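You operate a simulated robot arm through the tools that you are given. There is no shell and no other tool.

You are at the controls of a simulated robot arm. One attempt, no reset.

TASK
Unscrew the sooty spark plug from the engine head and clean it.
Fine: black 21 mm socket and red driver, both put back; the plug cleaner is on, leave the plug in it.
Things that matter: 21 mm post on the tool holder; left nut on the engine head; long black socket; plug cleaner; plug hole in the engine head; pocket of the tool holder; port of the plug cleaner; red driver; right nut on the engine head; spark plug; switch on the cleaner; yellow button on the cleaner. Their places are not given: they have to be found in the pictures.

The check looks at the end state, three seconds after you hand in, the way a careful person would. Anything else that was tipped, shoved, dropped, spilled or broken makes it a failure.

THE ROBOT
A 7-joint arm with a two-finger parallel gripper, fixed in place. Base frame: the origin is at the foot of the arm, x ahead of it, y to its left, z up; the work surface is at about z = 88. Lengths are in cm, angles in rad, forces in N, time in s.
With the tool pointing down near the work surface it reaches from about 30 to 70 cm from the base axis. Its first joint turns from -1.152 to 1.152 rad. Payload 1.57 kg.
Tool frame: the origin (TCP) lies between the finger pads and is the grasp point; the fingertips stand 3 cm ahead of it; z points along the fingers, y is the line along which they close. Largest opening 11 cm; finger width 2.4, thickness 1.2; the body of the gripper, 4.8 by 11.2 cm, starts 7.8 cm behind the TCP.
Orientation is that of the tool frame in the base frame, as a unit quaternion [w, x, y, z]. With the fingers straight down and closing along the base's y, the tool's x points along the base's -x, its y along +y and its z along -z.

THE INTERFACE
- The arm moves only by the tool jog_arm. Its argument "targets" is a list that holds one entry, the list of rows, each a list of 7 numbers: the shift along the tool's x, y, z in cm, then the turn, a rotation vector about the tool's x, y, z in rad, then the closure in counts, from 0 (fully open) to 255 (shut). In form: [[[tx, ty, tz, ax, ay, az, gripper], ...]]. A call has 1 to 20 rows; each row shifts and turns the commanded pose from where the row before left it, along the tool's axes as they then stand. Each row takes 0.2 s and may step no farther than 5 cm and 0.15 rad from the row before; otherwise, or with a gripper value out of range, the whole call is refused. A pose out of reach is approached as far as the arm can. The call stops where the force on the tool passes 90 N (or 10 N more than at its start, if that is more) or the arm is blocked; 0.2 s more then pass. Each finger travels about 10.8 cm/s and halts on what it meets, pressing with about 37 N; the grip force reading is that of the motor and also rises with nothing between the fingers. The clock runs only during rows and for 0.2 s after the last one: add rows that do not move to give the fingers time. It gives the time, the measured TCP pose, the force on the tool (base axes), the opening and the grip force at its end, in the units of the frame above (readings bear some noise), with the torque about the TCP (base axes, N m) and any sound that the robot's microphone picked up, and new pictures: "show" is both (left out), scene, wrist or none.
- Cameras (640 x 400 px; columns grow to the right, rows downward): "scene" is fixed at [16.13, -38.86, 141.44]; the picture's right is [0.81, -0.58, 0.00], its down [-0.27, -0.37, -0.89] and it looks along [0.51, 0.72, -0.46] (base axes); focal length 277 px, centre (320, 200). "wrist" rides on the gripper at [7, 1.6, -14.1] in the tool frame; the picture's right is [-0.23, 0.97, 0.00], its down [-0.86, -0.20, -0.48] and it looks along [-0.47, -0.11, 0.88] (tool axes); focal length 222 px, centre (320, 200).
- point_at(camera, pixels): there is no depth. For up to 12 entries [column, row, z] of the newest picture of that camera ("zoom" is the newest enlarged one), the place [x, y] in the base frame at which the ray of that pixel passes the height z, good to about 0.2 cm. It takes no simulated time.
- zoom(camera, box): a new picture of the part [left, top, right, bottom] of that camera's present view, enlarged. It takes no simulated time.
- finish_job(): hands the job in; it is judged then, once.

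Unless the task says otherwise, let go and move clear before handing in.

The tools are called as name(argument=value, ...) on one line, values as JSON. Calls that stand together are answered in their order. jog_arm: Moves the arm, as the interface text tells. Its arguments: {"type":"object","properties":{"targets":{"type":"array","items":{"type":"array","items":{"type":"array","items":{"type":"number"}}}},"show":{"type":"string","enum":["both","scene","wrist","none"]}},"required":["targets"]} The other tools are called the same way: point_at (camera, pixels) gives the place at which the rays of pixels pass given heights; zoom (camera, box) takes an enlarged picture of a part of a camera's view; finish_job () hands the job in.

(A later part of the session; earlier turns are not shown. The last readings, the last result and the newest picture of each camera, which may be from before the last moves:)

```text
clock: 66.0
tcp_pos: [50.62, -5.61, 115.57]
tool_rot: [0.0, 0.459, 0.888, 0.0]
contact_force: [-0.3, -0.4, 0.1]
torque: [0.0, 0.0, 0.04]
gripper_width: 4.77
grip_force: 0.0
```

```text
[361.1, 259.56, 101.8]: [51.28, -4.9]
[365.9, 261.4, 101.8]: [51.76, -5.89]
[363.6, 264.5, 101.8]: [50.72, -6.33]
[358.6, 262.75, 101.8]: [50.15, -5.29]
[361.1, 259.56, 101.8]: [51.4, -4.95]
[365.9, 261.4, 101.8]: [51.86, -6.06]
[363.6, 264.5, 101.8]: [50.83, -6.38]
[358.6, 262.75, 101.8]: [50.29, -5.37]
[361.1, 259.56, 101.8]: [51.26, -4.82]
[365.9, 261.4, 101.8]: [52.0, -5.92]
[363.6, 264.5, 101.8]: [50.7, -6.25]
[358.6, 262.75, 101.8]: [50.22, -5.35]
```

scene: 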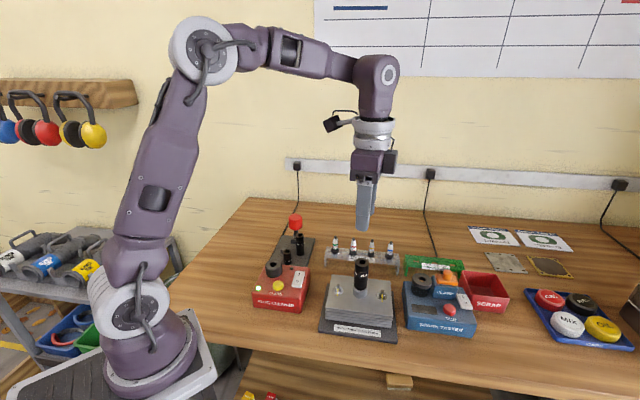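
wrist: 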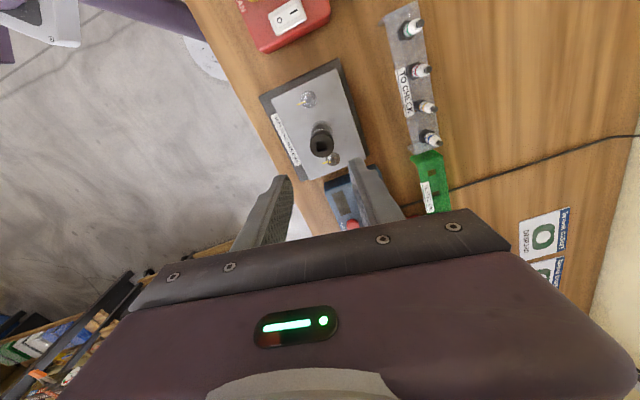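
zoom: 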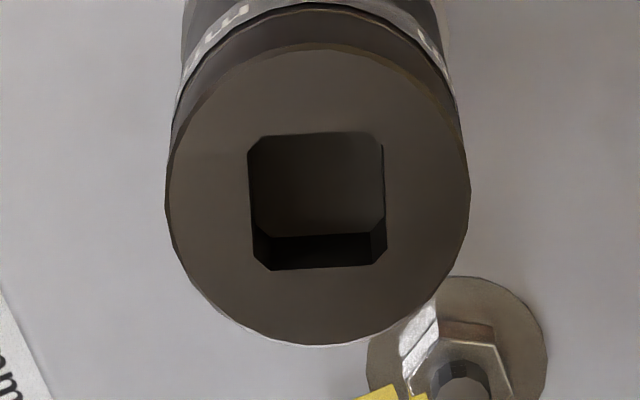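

The square yaw is about 25.5° (mod 90), with the hole centre near (50.95,-5.71). Now I'll go fetch the driver: turn back to the pickup yaw and travel above it.

jog_arm(targets=[[[0, 0, 0, 0, 0, 0.14, 80], [0, 0, 0, 0, 0, 0.14, 80], [0, 0, 0, 0, 0, 0.14, 80], [0, 0, 0, 0, 0, 0.14, 80], [0, 0, 0, 0, 0, 0.14, 80], [0, 0, 0, 0, 0, 0.14, 80], [0, 0, 0, 0, 0, 0.14, 80], [0, 0, 0, 0, 0, 0.14, 80], [0, 0, 0, 0, 0, 0.14, 80], [0, 0, 0, 0, 0, 0.136, 80], [2.78, -2.52, 0, 0, 0, 0, 80], [2.78, -2.52, 0, 0, 0, 0, 80], [2.78, -2.52, 0, 0, 0, 0, 80], [2.78, -2.52, 0, 0, 0, 0, 80], [2.78, -2.52, 0, 0, 0, 0, 80], [2.78, -2.52, 0, 0, 0, 0, 80], [2.78, -2.52, 0, 0, 0, 0, 80], [2.78, -2.52, 0, 0, 0, 0, 80], [0, 0, 3, 0, 0, 0, 80], [0, 0, 3, 0, 0, 0, 80]]])

zoom(camera="wrist", box=[260, 80, 388, 200])

zoom(camera="scene", box=[260, 160, 340, 270])

```text
clock: 70.2
tcp_pos: [52.01, 24.45, 109.56]
tool_rot: [0.0, 0.923, 0.385, 0.001]
contact_force: [-0.9, -0.1, -0.5]
torque: [0.02, -0.03, 0.0]
gripper_width: 7.57
grip_force: 0.0
```

scene: 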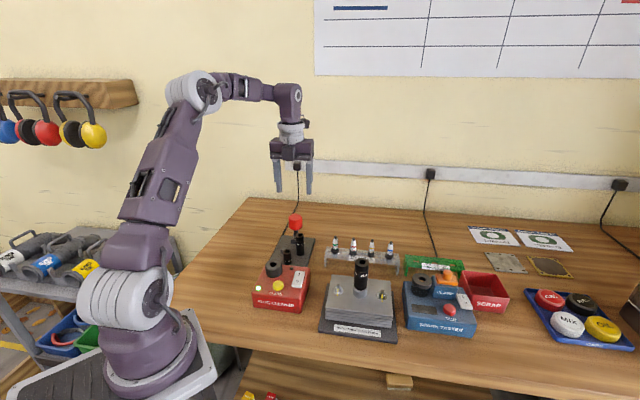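
wrist: 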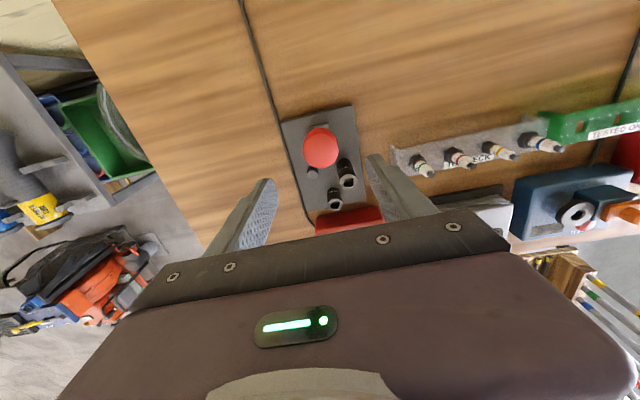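

```text
3.33 times, centred on (324, 140) of wrist
```

zoom: 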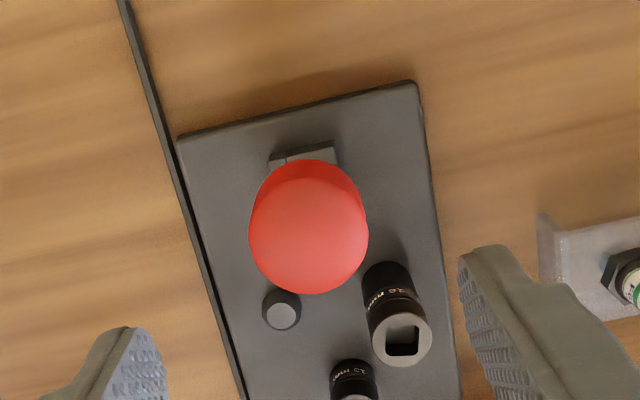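

```text
3.64 times, centred on (300, 215) of scene
```

zoom: 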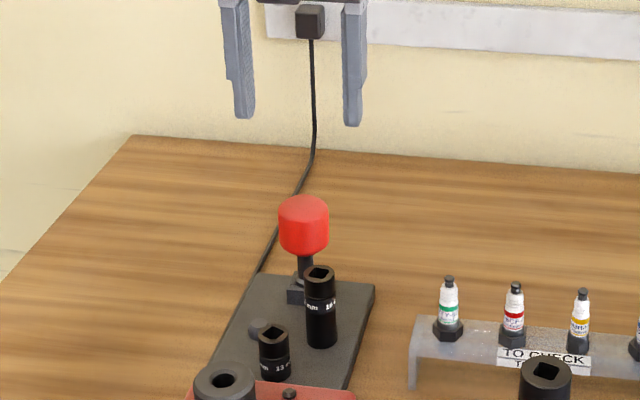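

The arm is above the driver with the same view as before. I'll descend and grip the handle.

jog_arm(targets=[[[0, 0, 4, 0, 0, 0, 80], [0, 0, 4, 0, 0, 0, 80], [0, 0, 3, 0, 0, 0, 80], [0, 0, 1.2, 0, 0, 0, 80], [0, 0, 0, 0, 0, 0, 80], [0, 0, 0, 0, 0, 0, 120], [0, 0, 0, 0, 0, 0, 140], [0, 0, 0, 0, 0, 0, 150], [0, 0, 0, 0, 0, 0, 160], [0, 0, 0, 0, 0, 0, 180], [0, 0, 0, 0, 0, 0, 220], [0, 0, 0, 0, 0, 0, 255], [0, 0, 0, 0, 0, 0, 255]]], show="scene")

zoom(camera="scene", box=[265, 205, 325, 255])

```text
clock: 73.0
tcp_pos: [51.93, 24.43, 97.14]
tool_rot: [0.001, 0.923, 0.386, 0.0]
contact_force: [-2.6, 2.2, 2.0]
torque: [0.15, 0.08, -0.02]
gripper_width: 4.15
grip_force: 37.0
```

scene: 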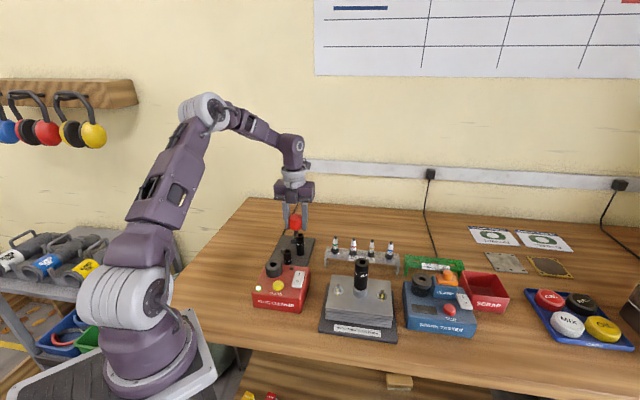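

```text
8.00 times, centred on (295, 230) of scene
```

zoom: 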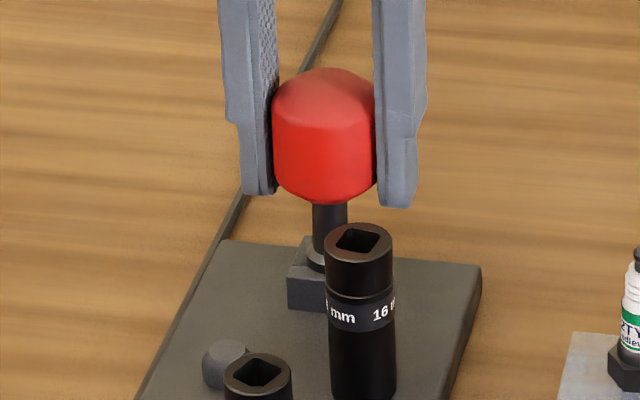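

Gripped (4.15 cm). The tip is now about 7.45 cm below the TCP. I'll lift to z about 113, turn -20° to match the socket's square, and carry it over the head.

jog_arm(targets=[[[0, 0, -1, 0, 0, 0, 255], [0, 0, -2, 0, 0, 0, 255], [0, 0, -4, 0, 0, 0, 255], [0, 0, -4.5, 0, 0, 0, 255], [0, 0, -4.5, 0, 0, 0, 255], [0, 0, 0, 0, 0, 0.116, 255], [0, 0, 0, 0, 0, 0.116, 255], [0, 0, 0, 0, 0, 0.117, 255], [-1.72, 3.35, 0, 0, 0, 0, 255], [-1.72, 3.35, 0, 0, 0, 0, 255], [-1.72, 3.35, 0, 0, 0, 0, 255], [-1.72, 3.35, 0, 0, 0, 0, 255], [-1.72, 3.35, 0, 0, 0, 0, 255], [-1.72, 3.35, 0, 0, 0, 0, 255], [-1.72, 3.35, 0, 0, 0, 0, 255], [-1.72, 3.33, 0, 0, 0, 0, 255], [0, 0, 0, 0, 0, 0, 255], [0, 0, 0, 0, 0, 0, 255]]])

zoom(camera="scene", box=[335, 215, 395, 285])

zoom(camera="scene", box=[352, 240, 374, 272])

```text
clock: 76.8
tcp_pos: [51.04, -5.8, 113.53]
tool_rot: [-0.001, 0.976, 0.22, 0.0]
contact_force: [0.5, 0.7, -2.1]
torque: [-0.01, -0.01, 0.01]
gripper_width: 4.14
grip_force: 36.9
```

scene: 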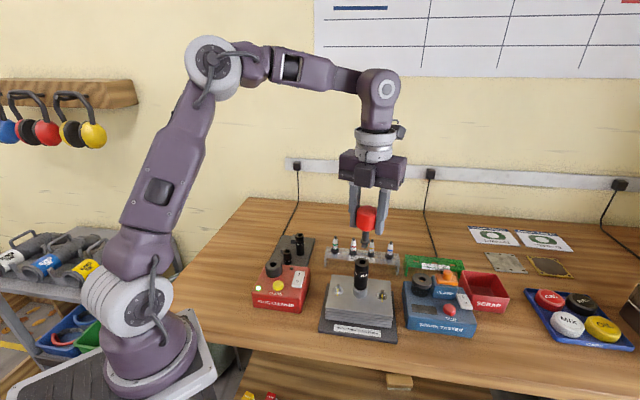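
wrist: 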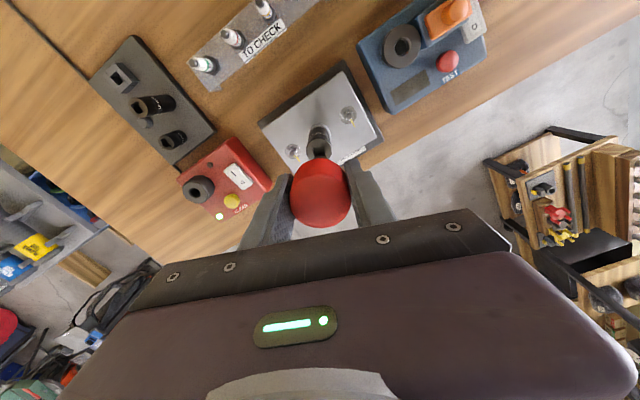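

```text
5.71 times, centred on (365, 250) of scene
```

zoom: 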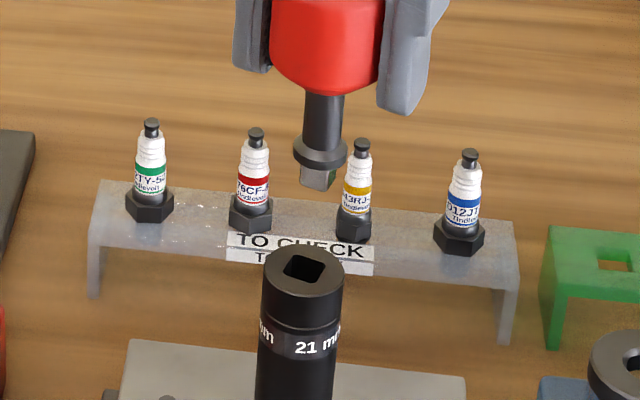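

```text
12.50 times, centred on (363, 256) of scene
```

zoom: 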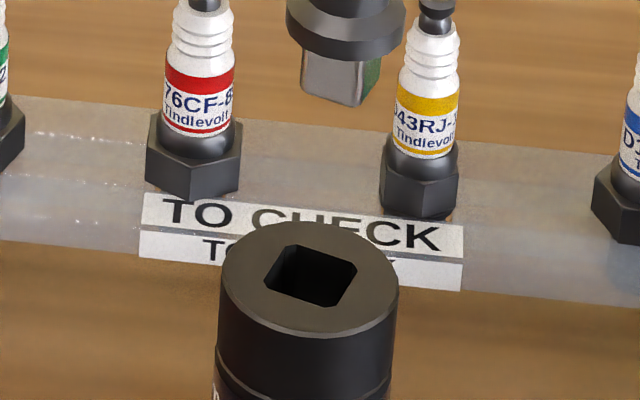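

The tip's yaw matches the hole, but it appears about 0.18 cm to the right. I'll average rays for the tip's position before correcting.

point_at(camera="scene", pixels=[[364.6, 246.6, 106.1], [364.6, 246.6, 106.1], [364.6, 246.6, 106.1], [364.6, 246.6, 106.1], [362.28, 262.0, 101.8], [362.28, 262.0, 101.8], [362.28, 262.0, 101.8], [362.28, 262.0, 101.8]])

jog_arm(targets=[[[0, 0, 0, 0, 0, 0, 255]]], show="none")

jog_arm(targets=[[[0, 0, 0, 0, 0, 0, 255]]], show="none")

```text
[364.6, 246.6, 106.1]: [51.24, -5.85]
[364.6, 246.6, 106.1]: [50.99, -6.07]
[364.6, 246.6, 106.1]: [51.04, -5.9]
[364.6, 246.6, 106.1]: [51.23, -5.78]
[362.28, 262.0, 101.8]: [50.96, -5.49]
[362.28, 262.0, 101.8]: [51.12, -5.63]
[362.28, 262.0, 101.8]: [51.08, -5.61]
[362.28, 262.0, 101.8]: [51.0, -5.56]
```

```text
clock: 77.2
tcp_pos: [51.13, -5.56, 113.47]
tool_rot: [0.0, 0.976, 0.218, 0.0]
contact_force: [0.2, 1.0, -1.1]
torque: [0.0, 0.0, -0.01]
gripper_width: 4.14
grip_force: 37.0
```

```text
clock: 77.6
tcp_pos: [51.2, -5.62, 113.55]
tool_rot: [0.0, 0.976, 0.219, 0.0]
contact_force: [0.1, 0.6, -1.2]
torque: [-0.02, -0.03, -0.01]
gripper_width: 4.12
grip_force: 37.5
```

The combined estimate says to shift by about (-0.17, +0.04) in the base frame. I'll apply that and lower until the tip is just above the hole.

jog_arm(targets=[[[-0.14, -0.1, 0, 0, 0, 0, 255], [0, 0, 2, 0, 0, 0, 255], [0, 0, 1.6, 0, 0, 0, 255], [0, 0, 0, 0, 0, 0, 255], [0, 0, 0, 0, 0, 0, 255]]], show="scene")

zoom(camera="scene", box=[352, 245, 374, 277])

```text
clock: 78.8
tcp_pos: [50.86, -5.82, 109.71]
tool_rot: [0.001, 0.976, 0.219, 0.0]
contact_force: [-0.2, 0.1, -2.0]
torque: [-0.01, 0.03, -0.02]
gripper_width: 4.13
grip_force: 37.2
```

scene: 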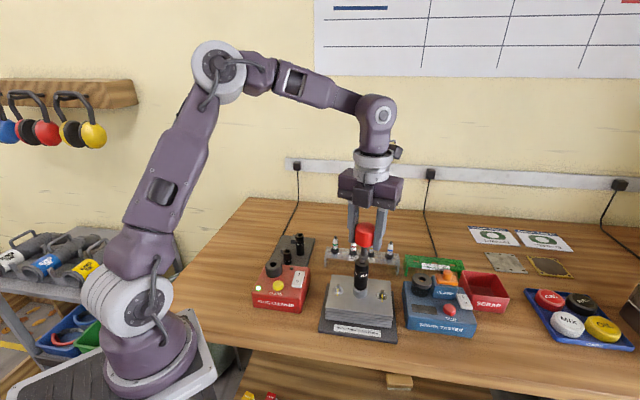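

```text
12.50 times, centred on (363, 261) of scene
```

zoom: 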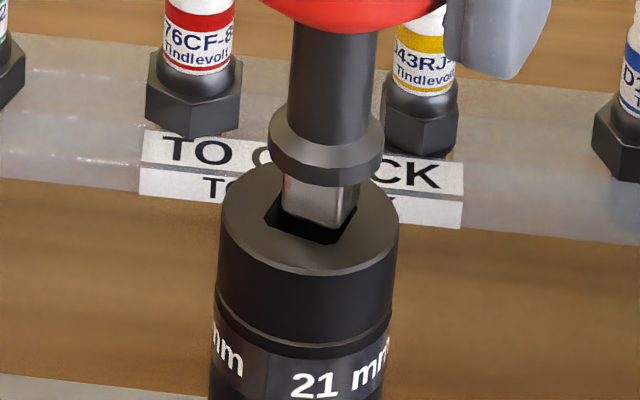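

The tip is just over the hole but still looks slightly right of centre. I'll zoom in more.

zoom(camera="scene", box=[355, 254, 371, 268])

```text
16.00 times, centred on (363, 261) of scene
```

zoom: 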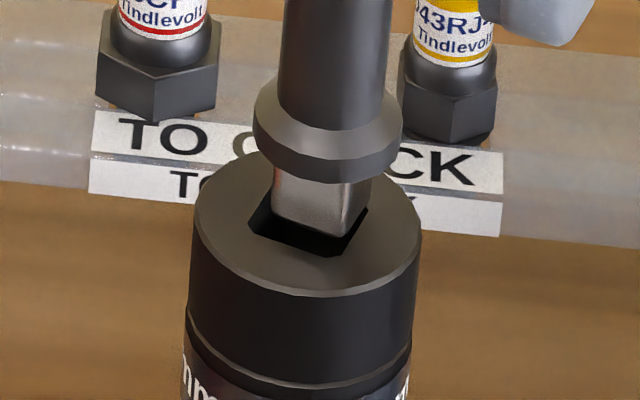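

The tip needs about -0.12 cm along the scene's right direction; the depth direction looks right. I'll correct and lower slightly into the hole.

jog_arm(targets=[[[-0.06, -0.105, 0, 0, 0, 0, 255], [0, 0, 0, 0, 0, 0, 255], [0, 0, 0.15, 0, 0, 0, 255], [0, 0, 0.15, 0, 0, 0, 255], [0, 0, 0.1, 0, 0, 0, 255], [0, 0, 0, 0, 0, 0, 255]]], show="none")

zoom(camera="scene", box=[355, 254, 371, 268])

```text
clock: 80.2
tcp_pos: [50.84, -5.46, 109.22]
tool_rot: [0.0, 0.976, 0.22, -0.001]
contact_force: [-0.7, 0.4, -2.3]
torque: [0.01, 0.03, -0.03]
gripper_width: 4.14
grip_force: 36.8
```

```text
16.00 times, centred on (363, 261) of scene
```

zoom: 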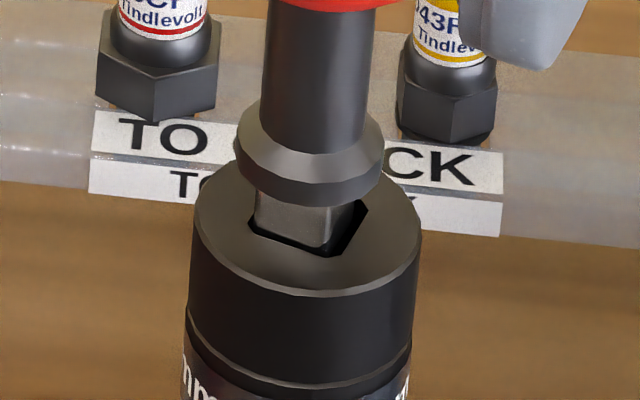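

The tip is inside the hole with no contact force, slightly left. I'll nudge +0.05 and lower farther.

jog_arm(targets=[[[0.02, 0.04, 0.15, 0, 0, 0, 255], [0, 0, 0.15, 0, 0, 0, 255], [0, 0, 0.15, 0, 0, 0, 255], [0, 0, 0, 0, 0, 0, 255]]], show="none")

zoom(camera="scene", box=[352, 250, 374, 300])

```text
clock: 81.2
tcp_pos: [50.95, -5.55, 108.8]
tool_rot: [-0.001, 0.976, 0.218, 0.0]
contact_force: [-0.4, 0.7, -1.3]
torque: [-0.01, -0.01, -0.01]
gripper_width: 4.13
grip_force: 36.5
```

```text
8.00 times, centred on (363, 275) of scene
```

zoom: 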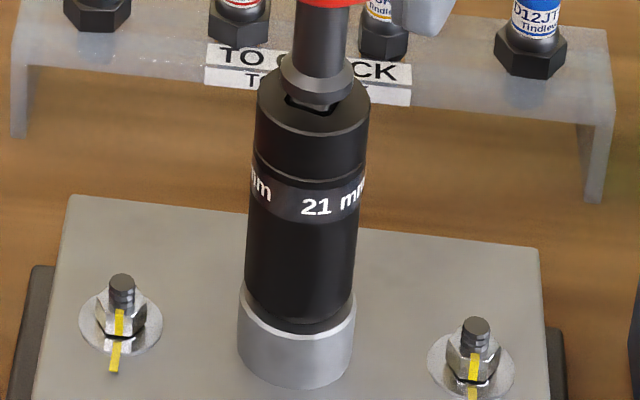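

Going in smoothly with no force. I'll continue to the flange contact.

jog_arm(targets=[[[0, 0, 0.15, 0, 0, 0, 255], [0, 0, 0.15, 0, 0, 0, 255], [0, 0, 0.1, 0, 0, 0, 255], [0, 0, 0, 0, 0, 0, 255]]], show="none")

zoom(camera="scene", box=[352, 250, 374, 300])

```text
clock: 82.2
tcp_pos: [50.99, -5.54, 108.39]
tool_rot: [-0.001, 0.976, 0.219, 0.0]
contact_force: [-0.4, -0.1, -1.8]
torque: [0.03, 0.01, -0.02]
gripper_width: 4.1
grip_force: 36.8
```

```text
8.00 times, centred on (363, 275) of scene
```

zoom: 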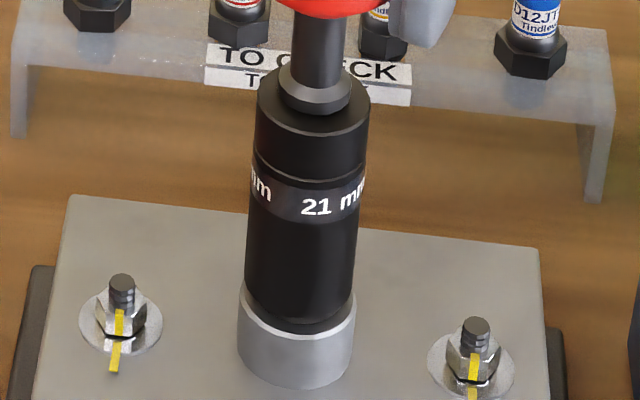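

Almost on the rim. A bit more until a light contact force appears.

jog_arm(targets=[[[0, 0, 0.1, 0, 0, 0, 255], [0, 0, 0.08, 0, 0, 0, 255], [0, 0, 0, 0, 0, 0, 255]]], show="none")

zoom(camera="scene", box=[352, 250, 374, 300])

```text
clock: 83.0
tcp_pos: [50.97, -5.6, 108.32]
tool_rot: [-0.001, 0.976, 0.219, 0.0]
contact_force: [-1.1, 4.9, 10.4]
torque: [0.25, 0.05, -0.04]
gripper_width: 4.12
grip_force: 36.8
```

```text
8.00 times, centred on (363, 275) of scene
```

zoom: 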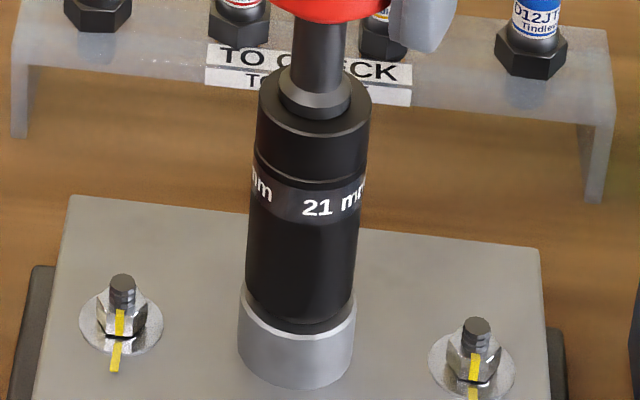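

The driver is seated with light pressure (10 N). Now I'll start turning counter-clockwise in small steps and watch the torque.

jog_arm(targets=[[[0, 0, 0, 0, 0, -0.06, 255], [0, 0, 0, 0, 0, -0.06, 255], [0, 0, 0, 0, 0, -0.06, 255], [0, 0, 0, 0, 0, 0, 255]]], show="none")

zoom(camera="scene", box=[352, 250, 374, 300])

jog_arm(targets=[[[0, 0, 0, 0, 0, -0.06, 255], [0, 0, 0, 0, 0, -0.06, 255], [0, 0, 0, 0, 0, -0.06, 255], [0, 0, 0, 0, 0, 0, 255]]], show="none")

zoom(camera="scene", box=[352, 250, 374, 300])

```text
clock: 84.0
tcp_pos: [50.87, -5.65, 108.28]
tool_rot: [0.0, 0.952, 0.307, 0.001]
contact_force: [-2.0, 3.9, 38.0]
torque: [0.23, 0.2, 0.0]
gripper_width: 4.12
grip_force: 37.1
```

```text
8.00 times, centred on (363, 275) of scene
```

zoom: 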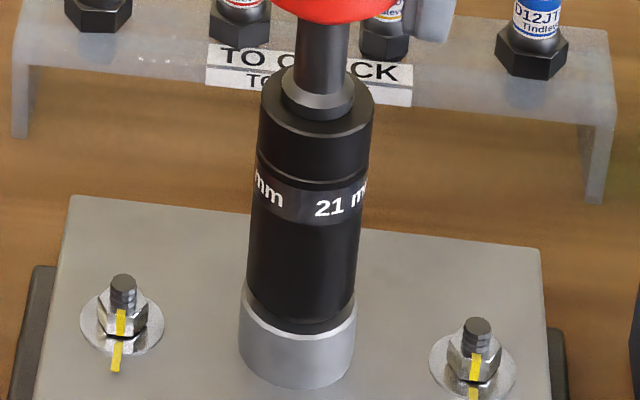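

```text
clock: 85.0
tcp_pos: [50.89, -5.63, 108.33]
tool_rot: [0.001, 0.92, 0.391, 0.001]
contact_force: [0.1, -1.3, 26.0]
torque: [-0.11, -0.03, 0.02]
gripper_width: 4.11
grip_force: 37.0
```

```text
8.00 times, centred on (363, 275) of scene
```

zoom: 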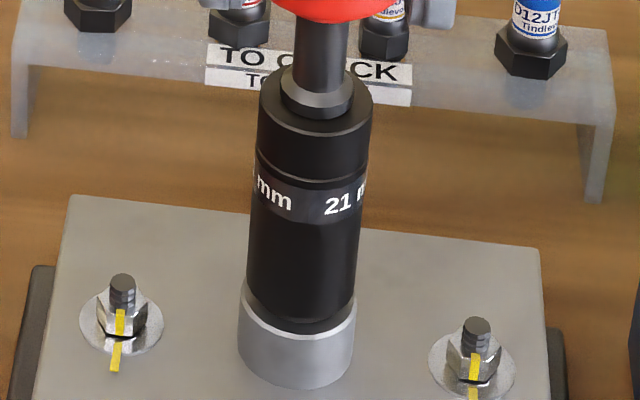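

The socket turns with the driver but there's no resisting torque yet. I'll continue the counter-clockwise turn by about 2 rad and check for sounds and forces.

jog_arm(targets=[[[0, 0, -0.04, 0, 0, -0.1, 255], [0, 0, 0, 0, 0, -0.12, 255], [0, 0, 0, 0, 0, -0.12, 255], [0, 0, 0, 0, 0, -0.12, 255], [0, 0, 0, 0, 0, -0.12, 255], [0, 0, 0, 0, 0, -0.12, 255], [0, 0, 0, 0, 0, -0.12, 255], [0, 0, 0, 0, 0, -0.12, 255], [0, 0, 0, 0, 0, -0.12, 255], [0, 0, 0, 0, 0, 0, 255]]], show="scene")

zoom(camera="scene", box=[352, 250, 374, 300])

```text
clock: 87.2
tcp_pos: [50.99, -5.56, 108.43]
tool_rot: [0.0, 0.596, 0.803, 0.001]
contact_force: [-6.5, -1.8, 51.1]
torque: [-0.19, 0.48, 0.01]
gripper_width: 4.13
grip_force: 36.8
```

scene: 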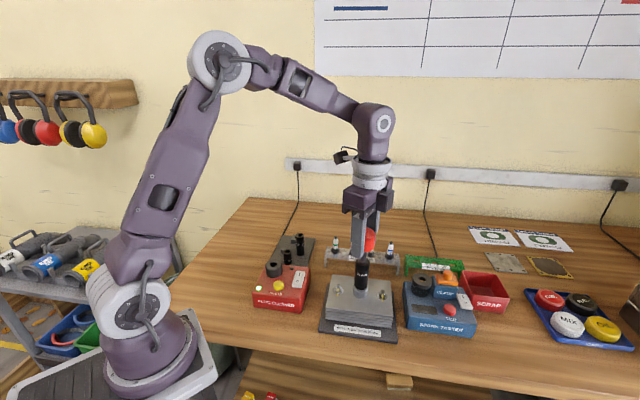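

```text
8.00 times, centred on (363, 275) of scene
```

zoom: 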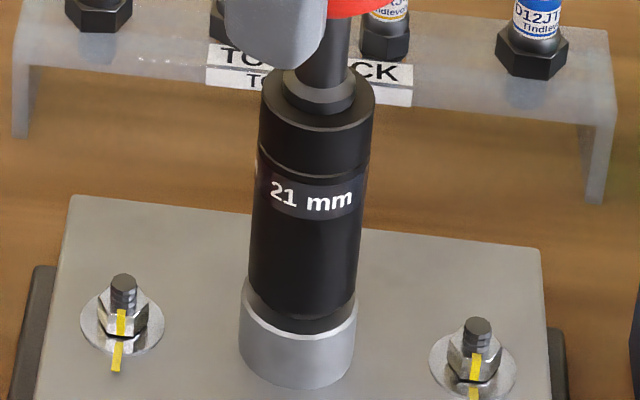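

The upward force rose to 51 N and the TCP rose about 0.1 cm even though I eased off: the plug is unscrewing and pushing up. I'll relieve the pressure by rising slightly while continuing to turn.

jog_arm(targets=[[[0, 0, -0.12, 0, 0, 0, 255], [0, 0, -0.01, 0, 0, -0.12, 255], [0, 0, -0.01, 0, 0, -0.12, 255], [0, 0, -0.01, 0, 0, -0.12, 255], [0, 0, -0.01, 0, 0, -0.12, 255], [0, 0, 0, 0, 0, 0, 255]]], show="none")

zoom(camera="scene", box=[352, 250, 374, 300])

```text
clock: 88.6
tcp_pos: [50.94, -5.66, 108.47]
tool_rot: [0.0, 0.387, 0.922, 0.001]
contact_force: [-0.4, 1.1, 32.7]
torque: [0.04, 0.01, 0.0]
gripper_width: 4.15
grip_force: 36.8
```

```text
8.00 times, centred on (363, 275) of scene
```

zoom: 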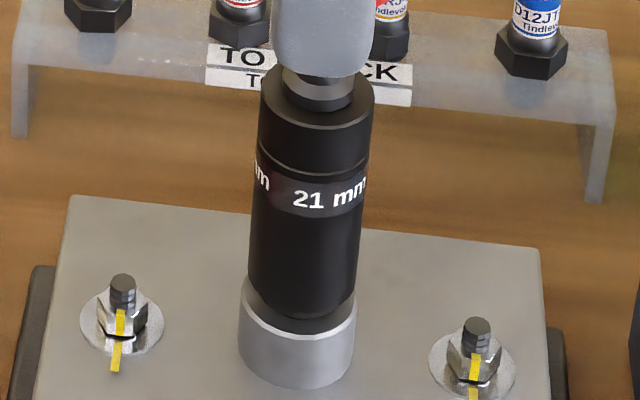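

Still 33 N upward, so it's rising as it turns. I'll continue turning with a bit more lift per step.

jog_arm(targets=[[[0, 0, -0.06, 0, 0, 0, 255], [0, 0, -0.015, 0, 0, -0.12, 255], [0, 0, -0.015, 0, 0, -0.12, 255], [0, 0, -0.015, 0, 0, -0.12, 255], [0, 0, -0.015, 0, 0, -0.12, 255], [0, 0, -0.015, 0, 0, -0.12, 255], [0, 0, 0, 0, 0, 0, 255]]], show="none")

zoom(camera="scene", box=[352, 250, 374, 300])

```text
clock: 90.2
tcp_pos: [50.91, -5.6, 108.52]
tool_rot: [0.001, 0.098, 0.995, 0.0]
contact_force: [-2.0, 0.4, 12.4]
torque: [0.06, 0.1, 0.0]
gripper_width: 4.11
grip_force: 37.0
```

```text
8.00 times, centred on (363, 275) of scene
```

zoom: 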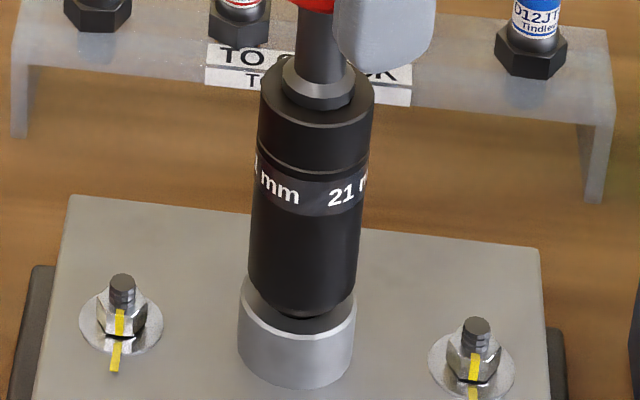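

Force is down to 12 N and the socket seems visibly higher. I'll zoom in on the base to see what is happening.

zoom(camera="scene", box=[350, 278, 372, 298])

zoom(camera="scene", box=[345, 225, 381, 300])

```text
16.00 times, centred on (361, 288) of scene
```

zoom: 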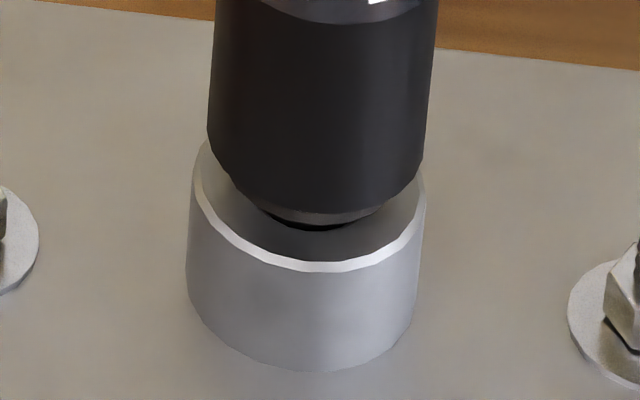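

```text
5.33 times, centred on (363, 262) of scene
```

zoom: 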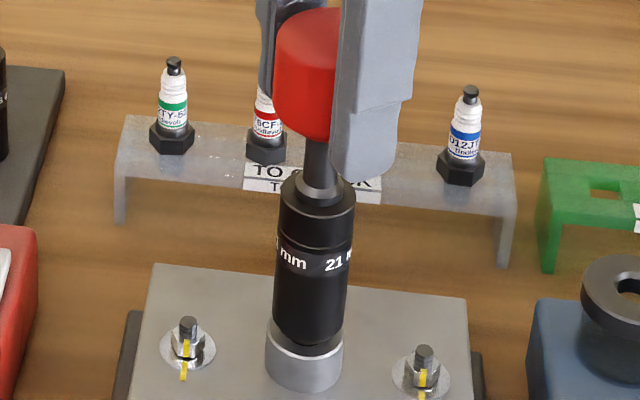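

The plug is clearly rising with the socket (dark gap under the ring). I'll continue turning and lifting in step.

jog_arm(targets=[[[0, 0, -0.02, 0, 0, -0.12, 255], [0, 0, -0.02, 0, 0, -0.12, 255], [0, 0, -0.02, 0, 0, -0.12, 255], [0, 0, -0.02, 0, 0, -0.12, 255], [0, 0, -0.02, 0, 0, -0.12, 255], [0, 0, -0.02, 0, 0, -0.12, 255], [0, 0, 0, 0, 0, 0, 255]]], show="none")

zoom(camera="scene", box=[350, 278, 372, 298])

zoom(camera="scene", box=[345, 225, 381, 300])

```text
clock: 91.8
tcp_pos: [50.9, -5.62, 108.68]
tool_rot: [-0.001, -0.26, 0.966, 0.0]
contact_force: [-0.1, 0.0, -0.2]
torque: [0.02, -0.01, 0.0]
gripper_width: 4.12
grip_force: 36.6
```

```text
16.00 times, centred on (361, 288) of scene
```

zoom: 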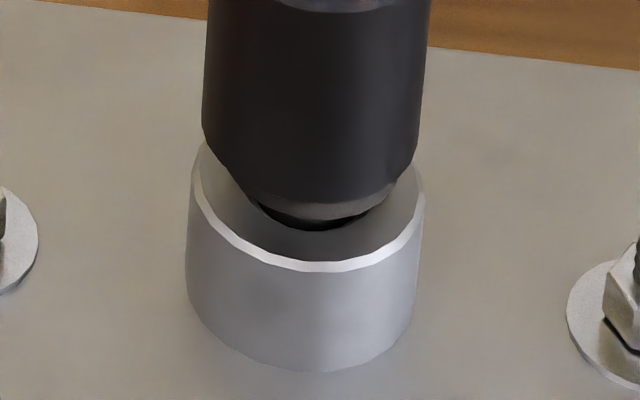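

```text
5.33 times, centred on (363, 262) of scene
```

zoom: 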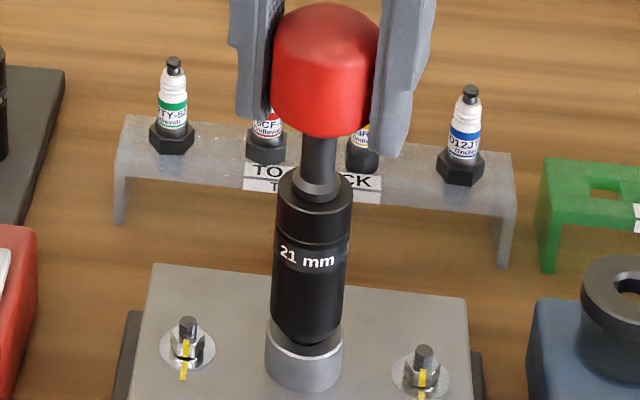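

At 185° of turn there is no pressure now. I'll continue turning without lift and watch the force.

jog_arm(targets=[[[0, 0, 0, 0, 0, -0.12, 255], [0, 0, 0, 0, 0, -0.12, 255], [0, 0, 0, 0, 0, -0.12, 255], [0, 0, 0, 0, 0, -0.12, 255], [0, 0, 0, 0, 0, -0.12, 255], [0, 0, 0, 0, 0, -0.12, 255], [0, 0, 0, 0, 0, 0, 255]]], show="none")

zoom(camera="scene", box=[350, 278, 372, 298])

```text
clock: 93.4
tcp_pos: [50.91, -5.55, 108.77]
tool_rot: [0.0, -0.583, 0.813, -0.001]
contact_force: [0.4, -0.2, 9.0]
torque: [0.02, 0.01, -0.01]
gripper_width: 4.12
grip_force: 36.9
```

```text
16.00 times, centred on (361, 288) of scene
```

zoom: 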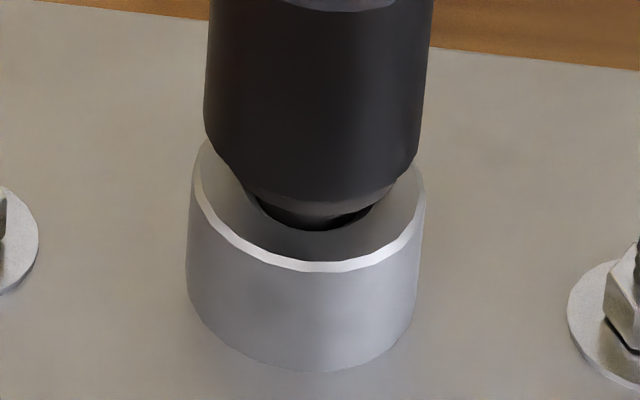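

The plug keeps rising (9 N). I'll continue turning with slight lift.

jog_arm(targets=[[[0, 0, -0.015, 0, 0, -0.12, 255], [0, 0, -0.015, 0, 0, -0.12, 255], [0, 0, -0.015, 0, 0, -0.12, 255], [0, 0, -0.015, 0, 0, -0.12, 255], [0, 0, -0.015, 0, 0, -0.12, 255], [0, 0, -0.015, 0, 0, -0.12, 255], [0, 0, 0, 0, 0, 0, 255]]], show="none")

zoom(camera="scene", box=[350, 278, 372, 298])

zoom(camera="scene", box=[345, 225, 381, 300])

```text
clock: 95.0
tcp_pos: [50.94, -5.6, 108.92]
tool_rot: [0.0, 0.831, -0.556, 0.001]
contact_force: [-1.0, 0.3, 18.6]
torque: [0.05, 0.09, 0.01]
gripper_width: 4.09
grip_force: 37.0
```

```text
16.00 times, centred on (361, 288) of scene
```

zoom: 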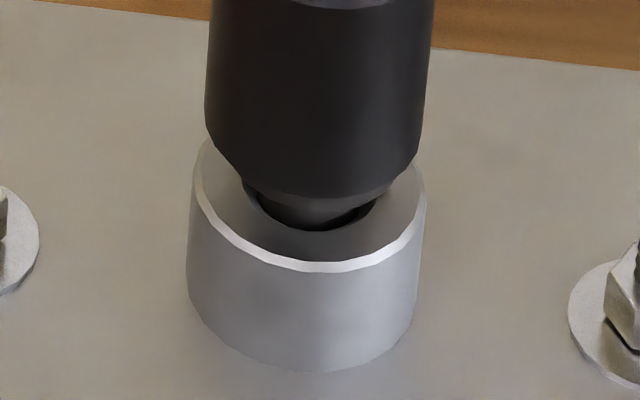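

```text
5.33 times, centred on (363, 262) of scene
```

zoom: 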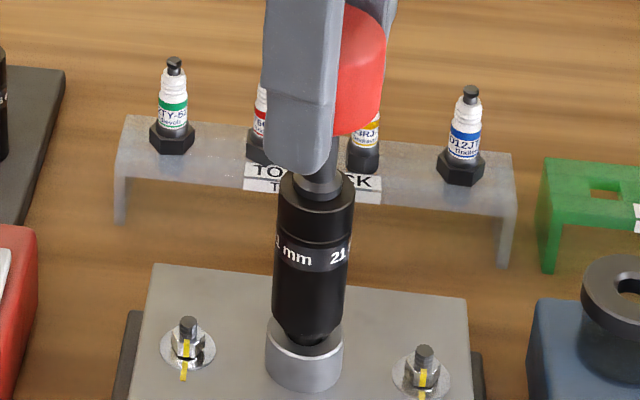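

267° turned, and the plug is still rising. The wrist still has range, so I'll continue.

jog_arm(targets=[[[0, 0, -0.03, 0, 0, -0.1, 255], [0, 0, -0.02, 0, 0, -0.1, 255], [0, 0, -0.02, 0, 0, -0.1, 255], [0, 0, -0.02, 0, 0, -0.1, 255], [0, 0, -0.02, 0, 0, -0.1, 255], [0, 0, 0, 0, 0, 0, 255]]], show="none")

zoom(camera="scene", box=[350, 278, 372, 298])

```text
clock: 96.4
tcp_pos: [50.82, -5.57, 108.76]
tool_rot: [-0.001, 0.943, -0.332, -0.001]
contact_force: [-0.6, 0.0, 8.1]
torque: [-0.02, -0.01, -0.01]
gripper_width: 4.11
grip_force: 36.7
```

```text
16.00 times, centred on (361, 288) of scene
```

zoom: 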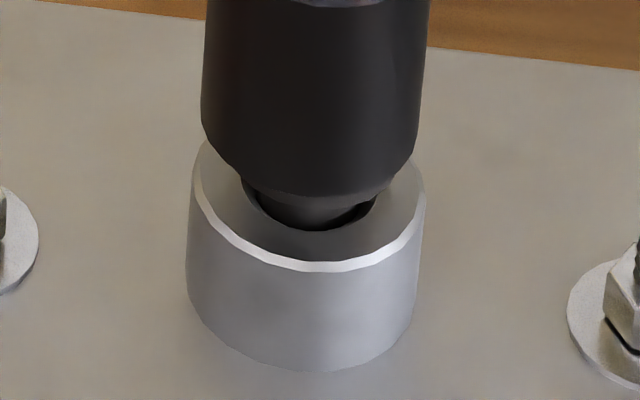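

296° turned. I'll carry on a little more toward the wrist's limit.

jog_arm(targets=[[[0, 0, -0.01, 0, 0, -0.1, 255], [0, 0, -0.01, 0, 0, -0.1, 255], [0, 0, -0.01, 0, 0, -0.1, 255], [0, 0, -0.01, 0, 0, -0.1, 255], [0, 0, 0, 0, 0, 0, 255]]], show="none")

zoom(camera="scene", box=[350, 278, 372, 298])

zoom(camera="scene", box=[345, 225, 381, 300])

```text
clock: 97.6
tcp_pos: [50.95, -5.59, 108.84]
tool_rot: [0.0, 0.991, -0.137, 0.0]
contact_force: [-0.5, -0.3, 1.6]
torque: [0.01, 0.03, -0.02]
gripper_width: 4.12
grip_force: 36.8
```

```text
16.00 times, centred on (361, 288) of scene
```

zoom: 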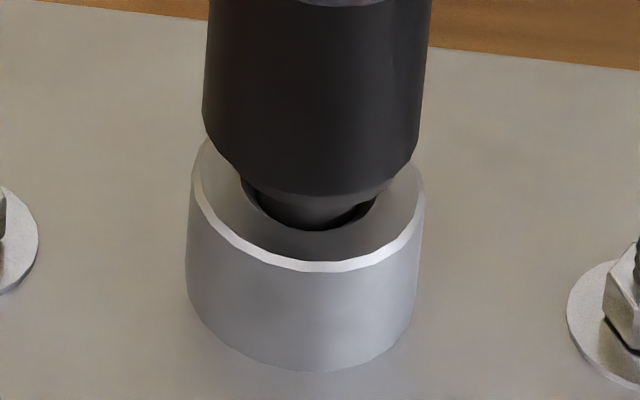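

```text
5.33 times, centred on (363, 262) of scene
```

zoom: 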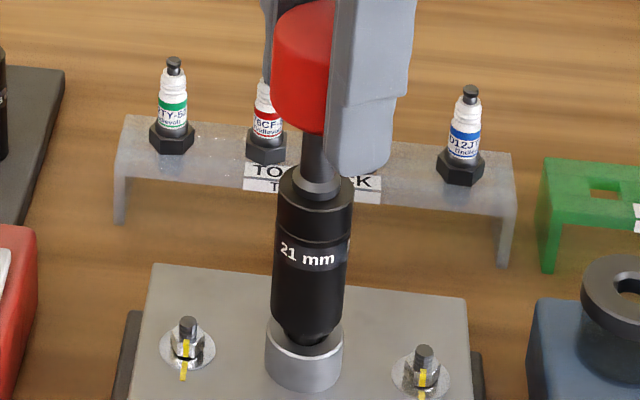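

319° turned so far. I'll try another 0.3 rad without lift to see if the upward force returns (still threaded) or stays zero (free).

jog_arm(targets=[[[0, 0, 0.03, 0, 0, -0.1, 255], [0, 0, 0, 0, 0, -0.1, 255], [0, 0, 0, 0, 0, -0.1, 255], [0, 0, 0, 0, 0, 0, 255]]], show="none")

zoom(camera="scene", box=[350, 278, 372, 298])

```text
clock: 98.6
tcp_pos: [50.85, -5.54, 108.8]
tool_rot: [0.0, 1.0, 0.011, -0.001]
contact_force: [0.0, 0.0, -0.3]
torque: [0.02, 0.01, -0.01]
gripper_width: 4.11
grip_force: 36.8
```

```text
16.00 times, centred on (361, 288) of scene
```

zoom: 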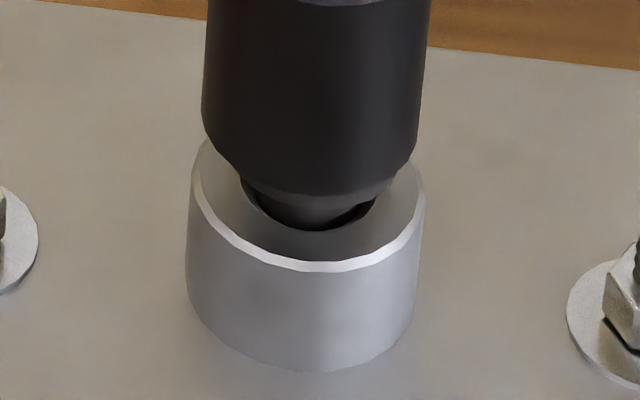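

Turning further (336° total) gives no more upward force, so the thread appears to have ended. I'll raise the driver slowly and see what follows it.

jog_arm(targets=[[[0, 0, -0.3, 0, 0, 0, 255], [0, 0, -0.4, 0, 0, 0, 255], [0, 0, 0, 0, 0, 0, 255]]], show="both")

zoom(camera="scene", box=[345, 235, 381, 300])

```text
clock: 99.4
tcp_pos: [50.89, -5.67, 109.52]
tool_rot: [0.0, 1.0, 0.012, 0.0]
contact_force: [0.7, -0.3, -1.0]
torque: [0.0, 0.01, 0.03]
gripper_width: 4.11
grip_force: 37.5
```

scene: 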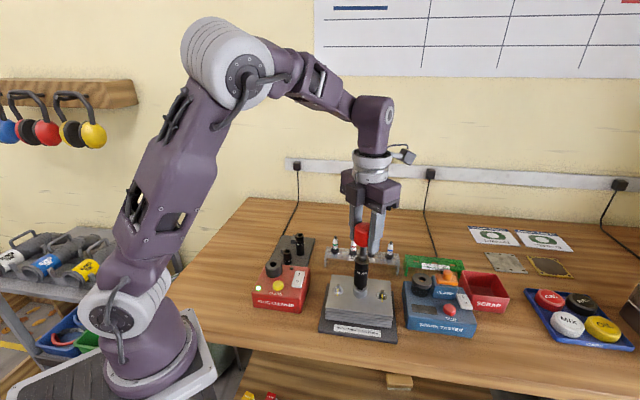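
wrist: 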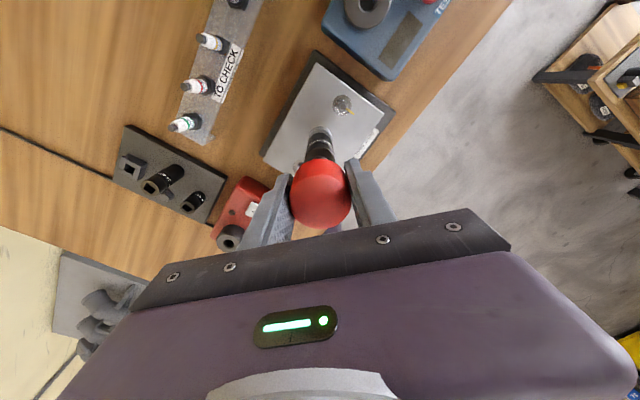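

```text
6.15 times, centred on (363, 268) of scene
```

zoom: 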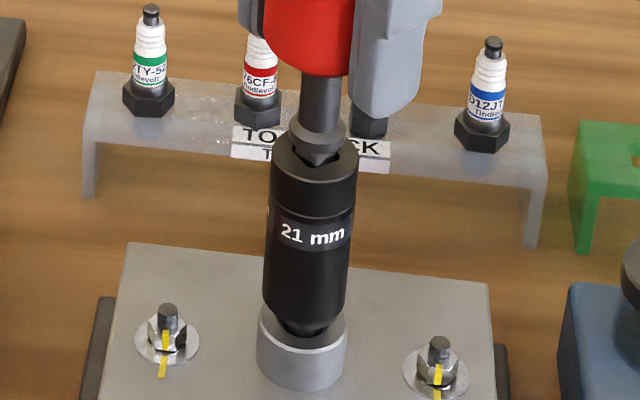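

The driver slides out while the socket and raised plug stay. I'll lift the driver clear and turn the wrist back to a mid-range yaw (225°) that suits the pocket.

jog_arm(targets=[[[0, 0, -1, 0, 0, 0, 255], [0, 0, -3, 0, 0, 0, 255], [0, 0, -2, 0, 0, 0, 255], [0, 0, 0, 0, 0, 0, 255]]], show="scene")

zoom(camera="scene", box=[345, 245, 381, 305])

zoom(camera="scene", box=[340, 205, 390, 270])

```text
clock: 100.4
tcp_pos: [50.8, -5.66, 115.67]
tool_rot: [0.0, 1.0, 0.011, 0.0]
contact_force: [0.6, 0.0, -1.3]
torque: [-0.02, -0.01, 0.01]
gripper_width: 4.12
grip_force: 36.9
```

scene: 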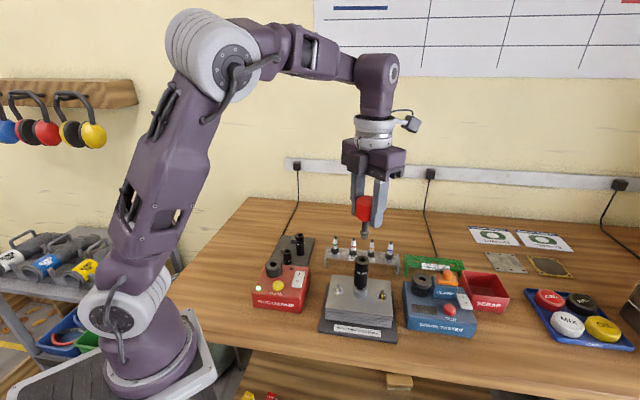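

```text
6.67 times, centred on (363, 275) of scene
```

zoom: 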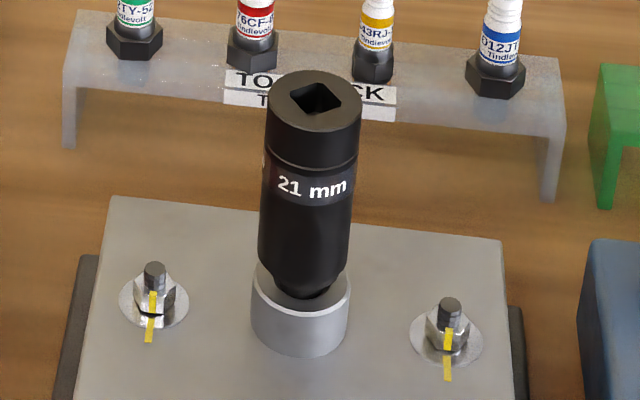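

```text
6.15 times, centred on (365, 238) of scene
```

zoom: 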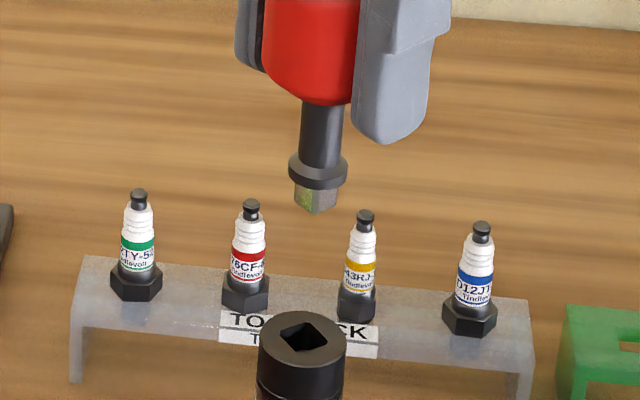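

The unscrewed plug and socket stay put. I'll rotate the wrist back and carry the driver to the pocket.

jog_arm(targets=[[[0, 0, 0, 0, 0, 0.149, 255], [0, 0, 0, 0, 0, 0.149, 255], [0, 0, 0, 0, 0, 0.149, 255], [0, 0, 0, 0, 0, 0.149, 255], [0, 0, 0, 0, 0, 0.149, 255], [0, 0, 0, 0, 0, 0.149, 255], [0, 0, 0, 0, 0, 0.149, 255], [0, 0, 0, 0, 0, 0.149, 255], [0, 0, 0, 0, 0, 0.149, 255], [0, 0, 0, 0, 0, 0.149, 255], [0, 0, 0, 0, 0, 0.149, 255], [0, 0, 0, 0, 0, 0.149, 255], [0, 0, 0, 0, 0, 0.149, 255], [0, 0, 0, 0, 0, 0.149, 255], [0, 0, 0, 0, 0, 0.149, 255], [0, 0, 0, 0, 0, 0.144, 255], [0, 0, 0, 0, 0, 0, 255]]], show="scene")

```text
clock: 104.0
tcp_pos: [50.85, -5.69, 115.63]
tool_rot: [0.0, -0.381, 0.925, 0.0]
contact_force: [-0.3, -0.4, -2.5]
torque: [0.03, 0.0, -0.03]
gripper_width: 4.11
grip_force: 36.8
```

scene: 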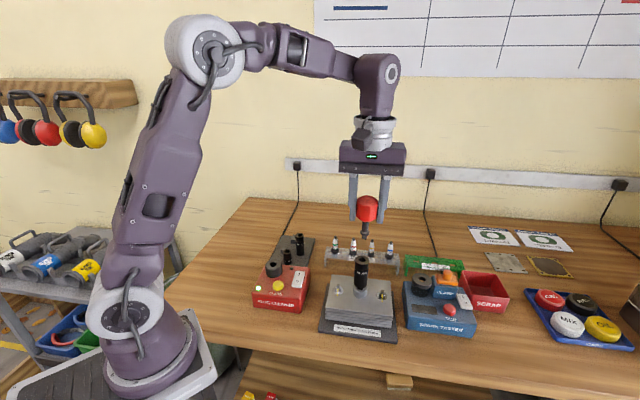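

Yaw is now 224.8°. I'll move over the pocket.

jog_arm(targets=[[[-2.75, 2.56, 0, 0, 0, 0, 255], [-2.75, 2.56, 0, 0, 0, 0, 255], [-2.75, 2.56, 0, 0, 0, 0, 255], [-2.75, 2.56, 0, 0, 0, 0, 255], [-2.75, 2.56, 0, 0, 0, 0, 255], [-2.75, 2.56, 0, 0, 0, 0, 255], [-2.75, 2.56, 0, 0, 0, 0, 255], [-2.75, 2.56, 0, 0, 0, 0, 255], [0, 0, 4.5, 0, 0, 0, 255], [0, 0, 4.5, 0, 0, 0, 255], [0, 0, 1, 0, 0, 0, 255], [0, 0, 0, 0, 0, 0, 255], [0, 0, 0, 0, 0, 0, 255]]])

zoom(camera="scene", box=[275, 205, 315, 250])

zoom(camera="wrist", box=[270, 110, 370, 210])

```text
clock: 106.8
tcp_pos: [51.97, 24.56, 105.52]
tool_rot: [0.0, -0.382, 0.924, -0.001]
contact_force: [0.2, -0.3, -1.3]
torque: [-0.02, 0.0, 0.01]
gripper_width: 4.11
grip_force: 36.5
```

scene: 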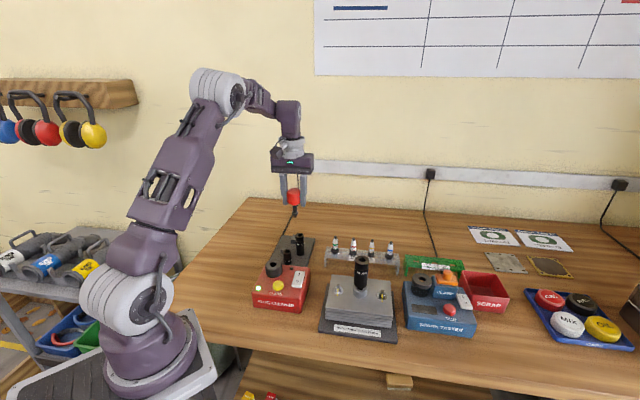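
wrist: 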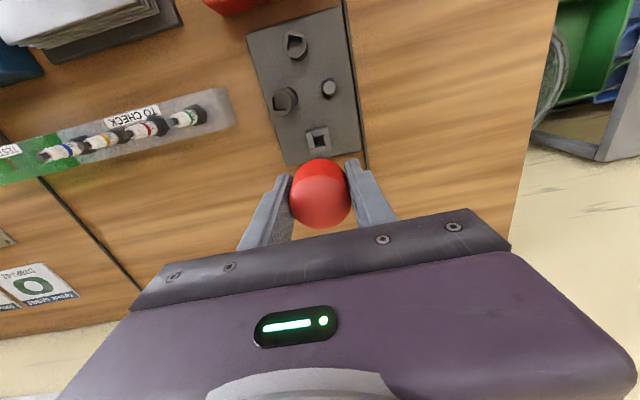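

```text
8.89 times, centred on (295, 228) of scene
```

zoom: 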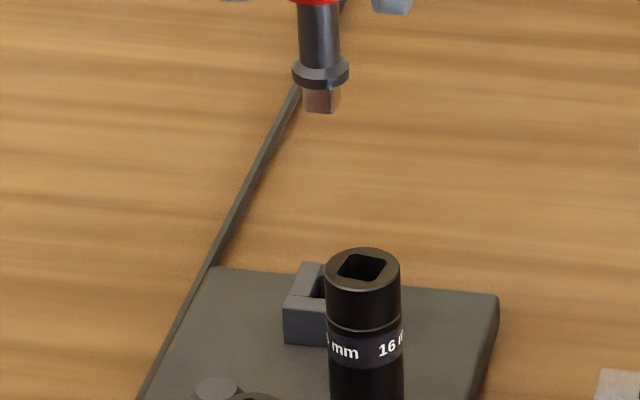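

```text
4.00 times, centred on (320, 160) of wrist
```

zoom: 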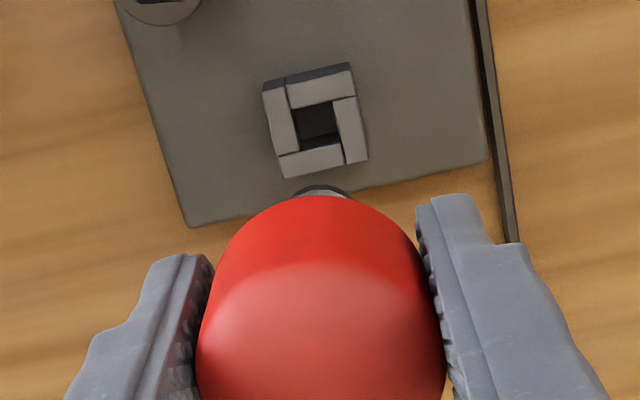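

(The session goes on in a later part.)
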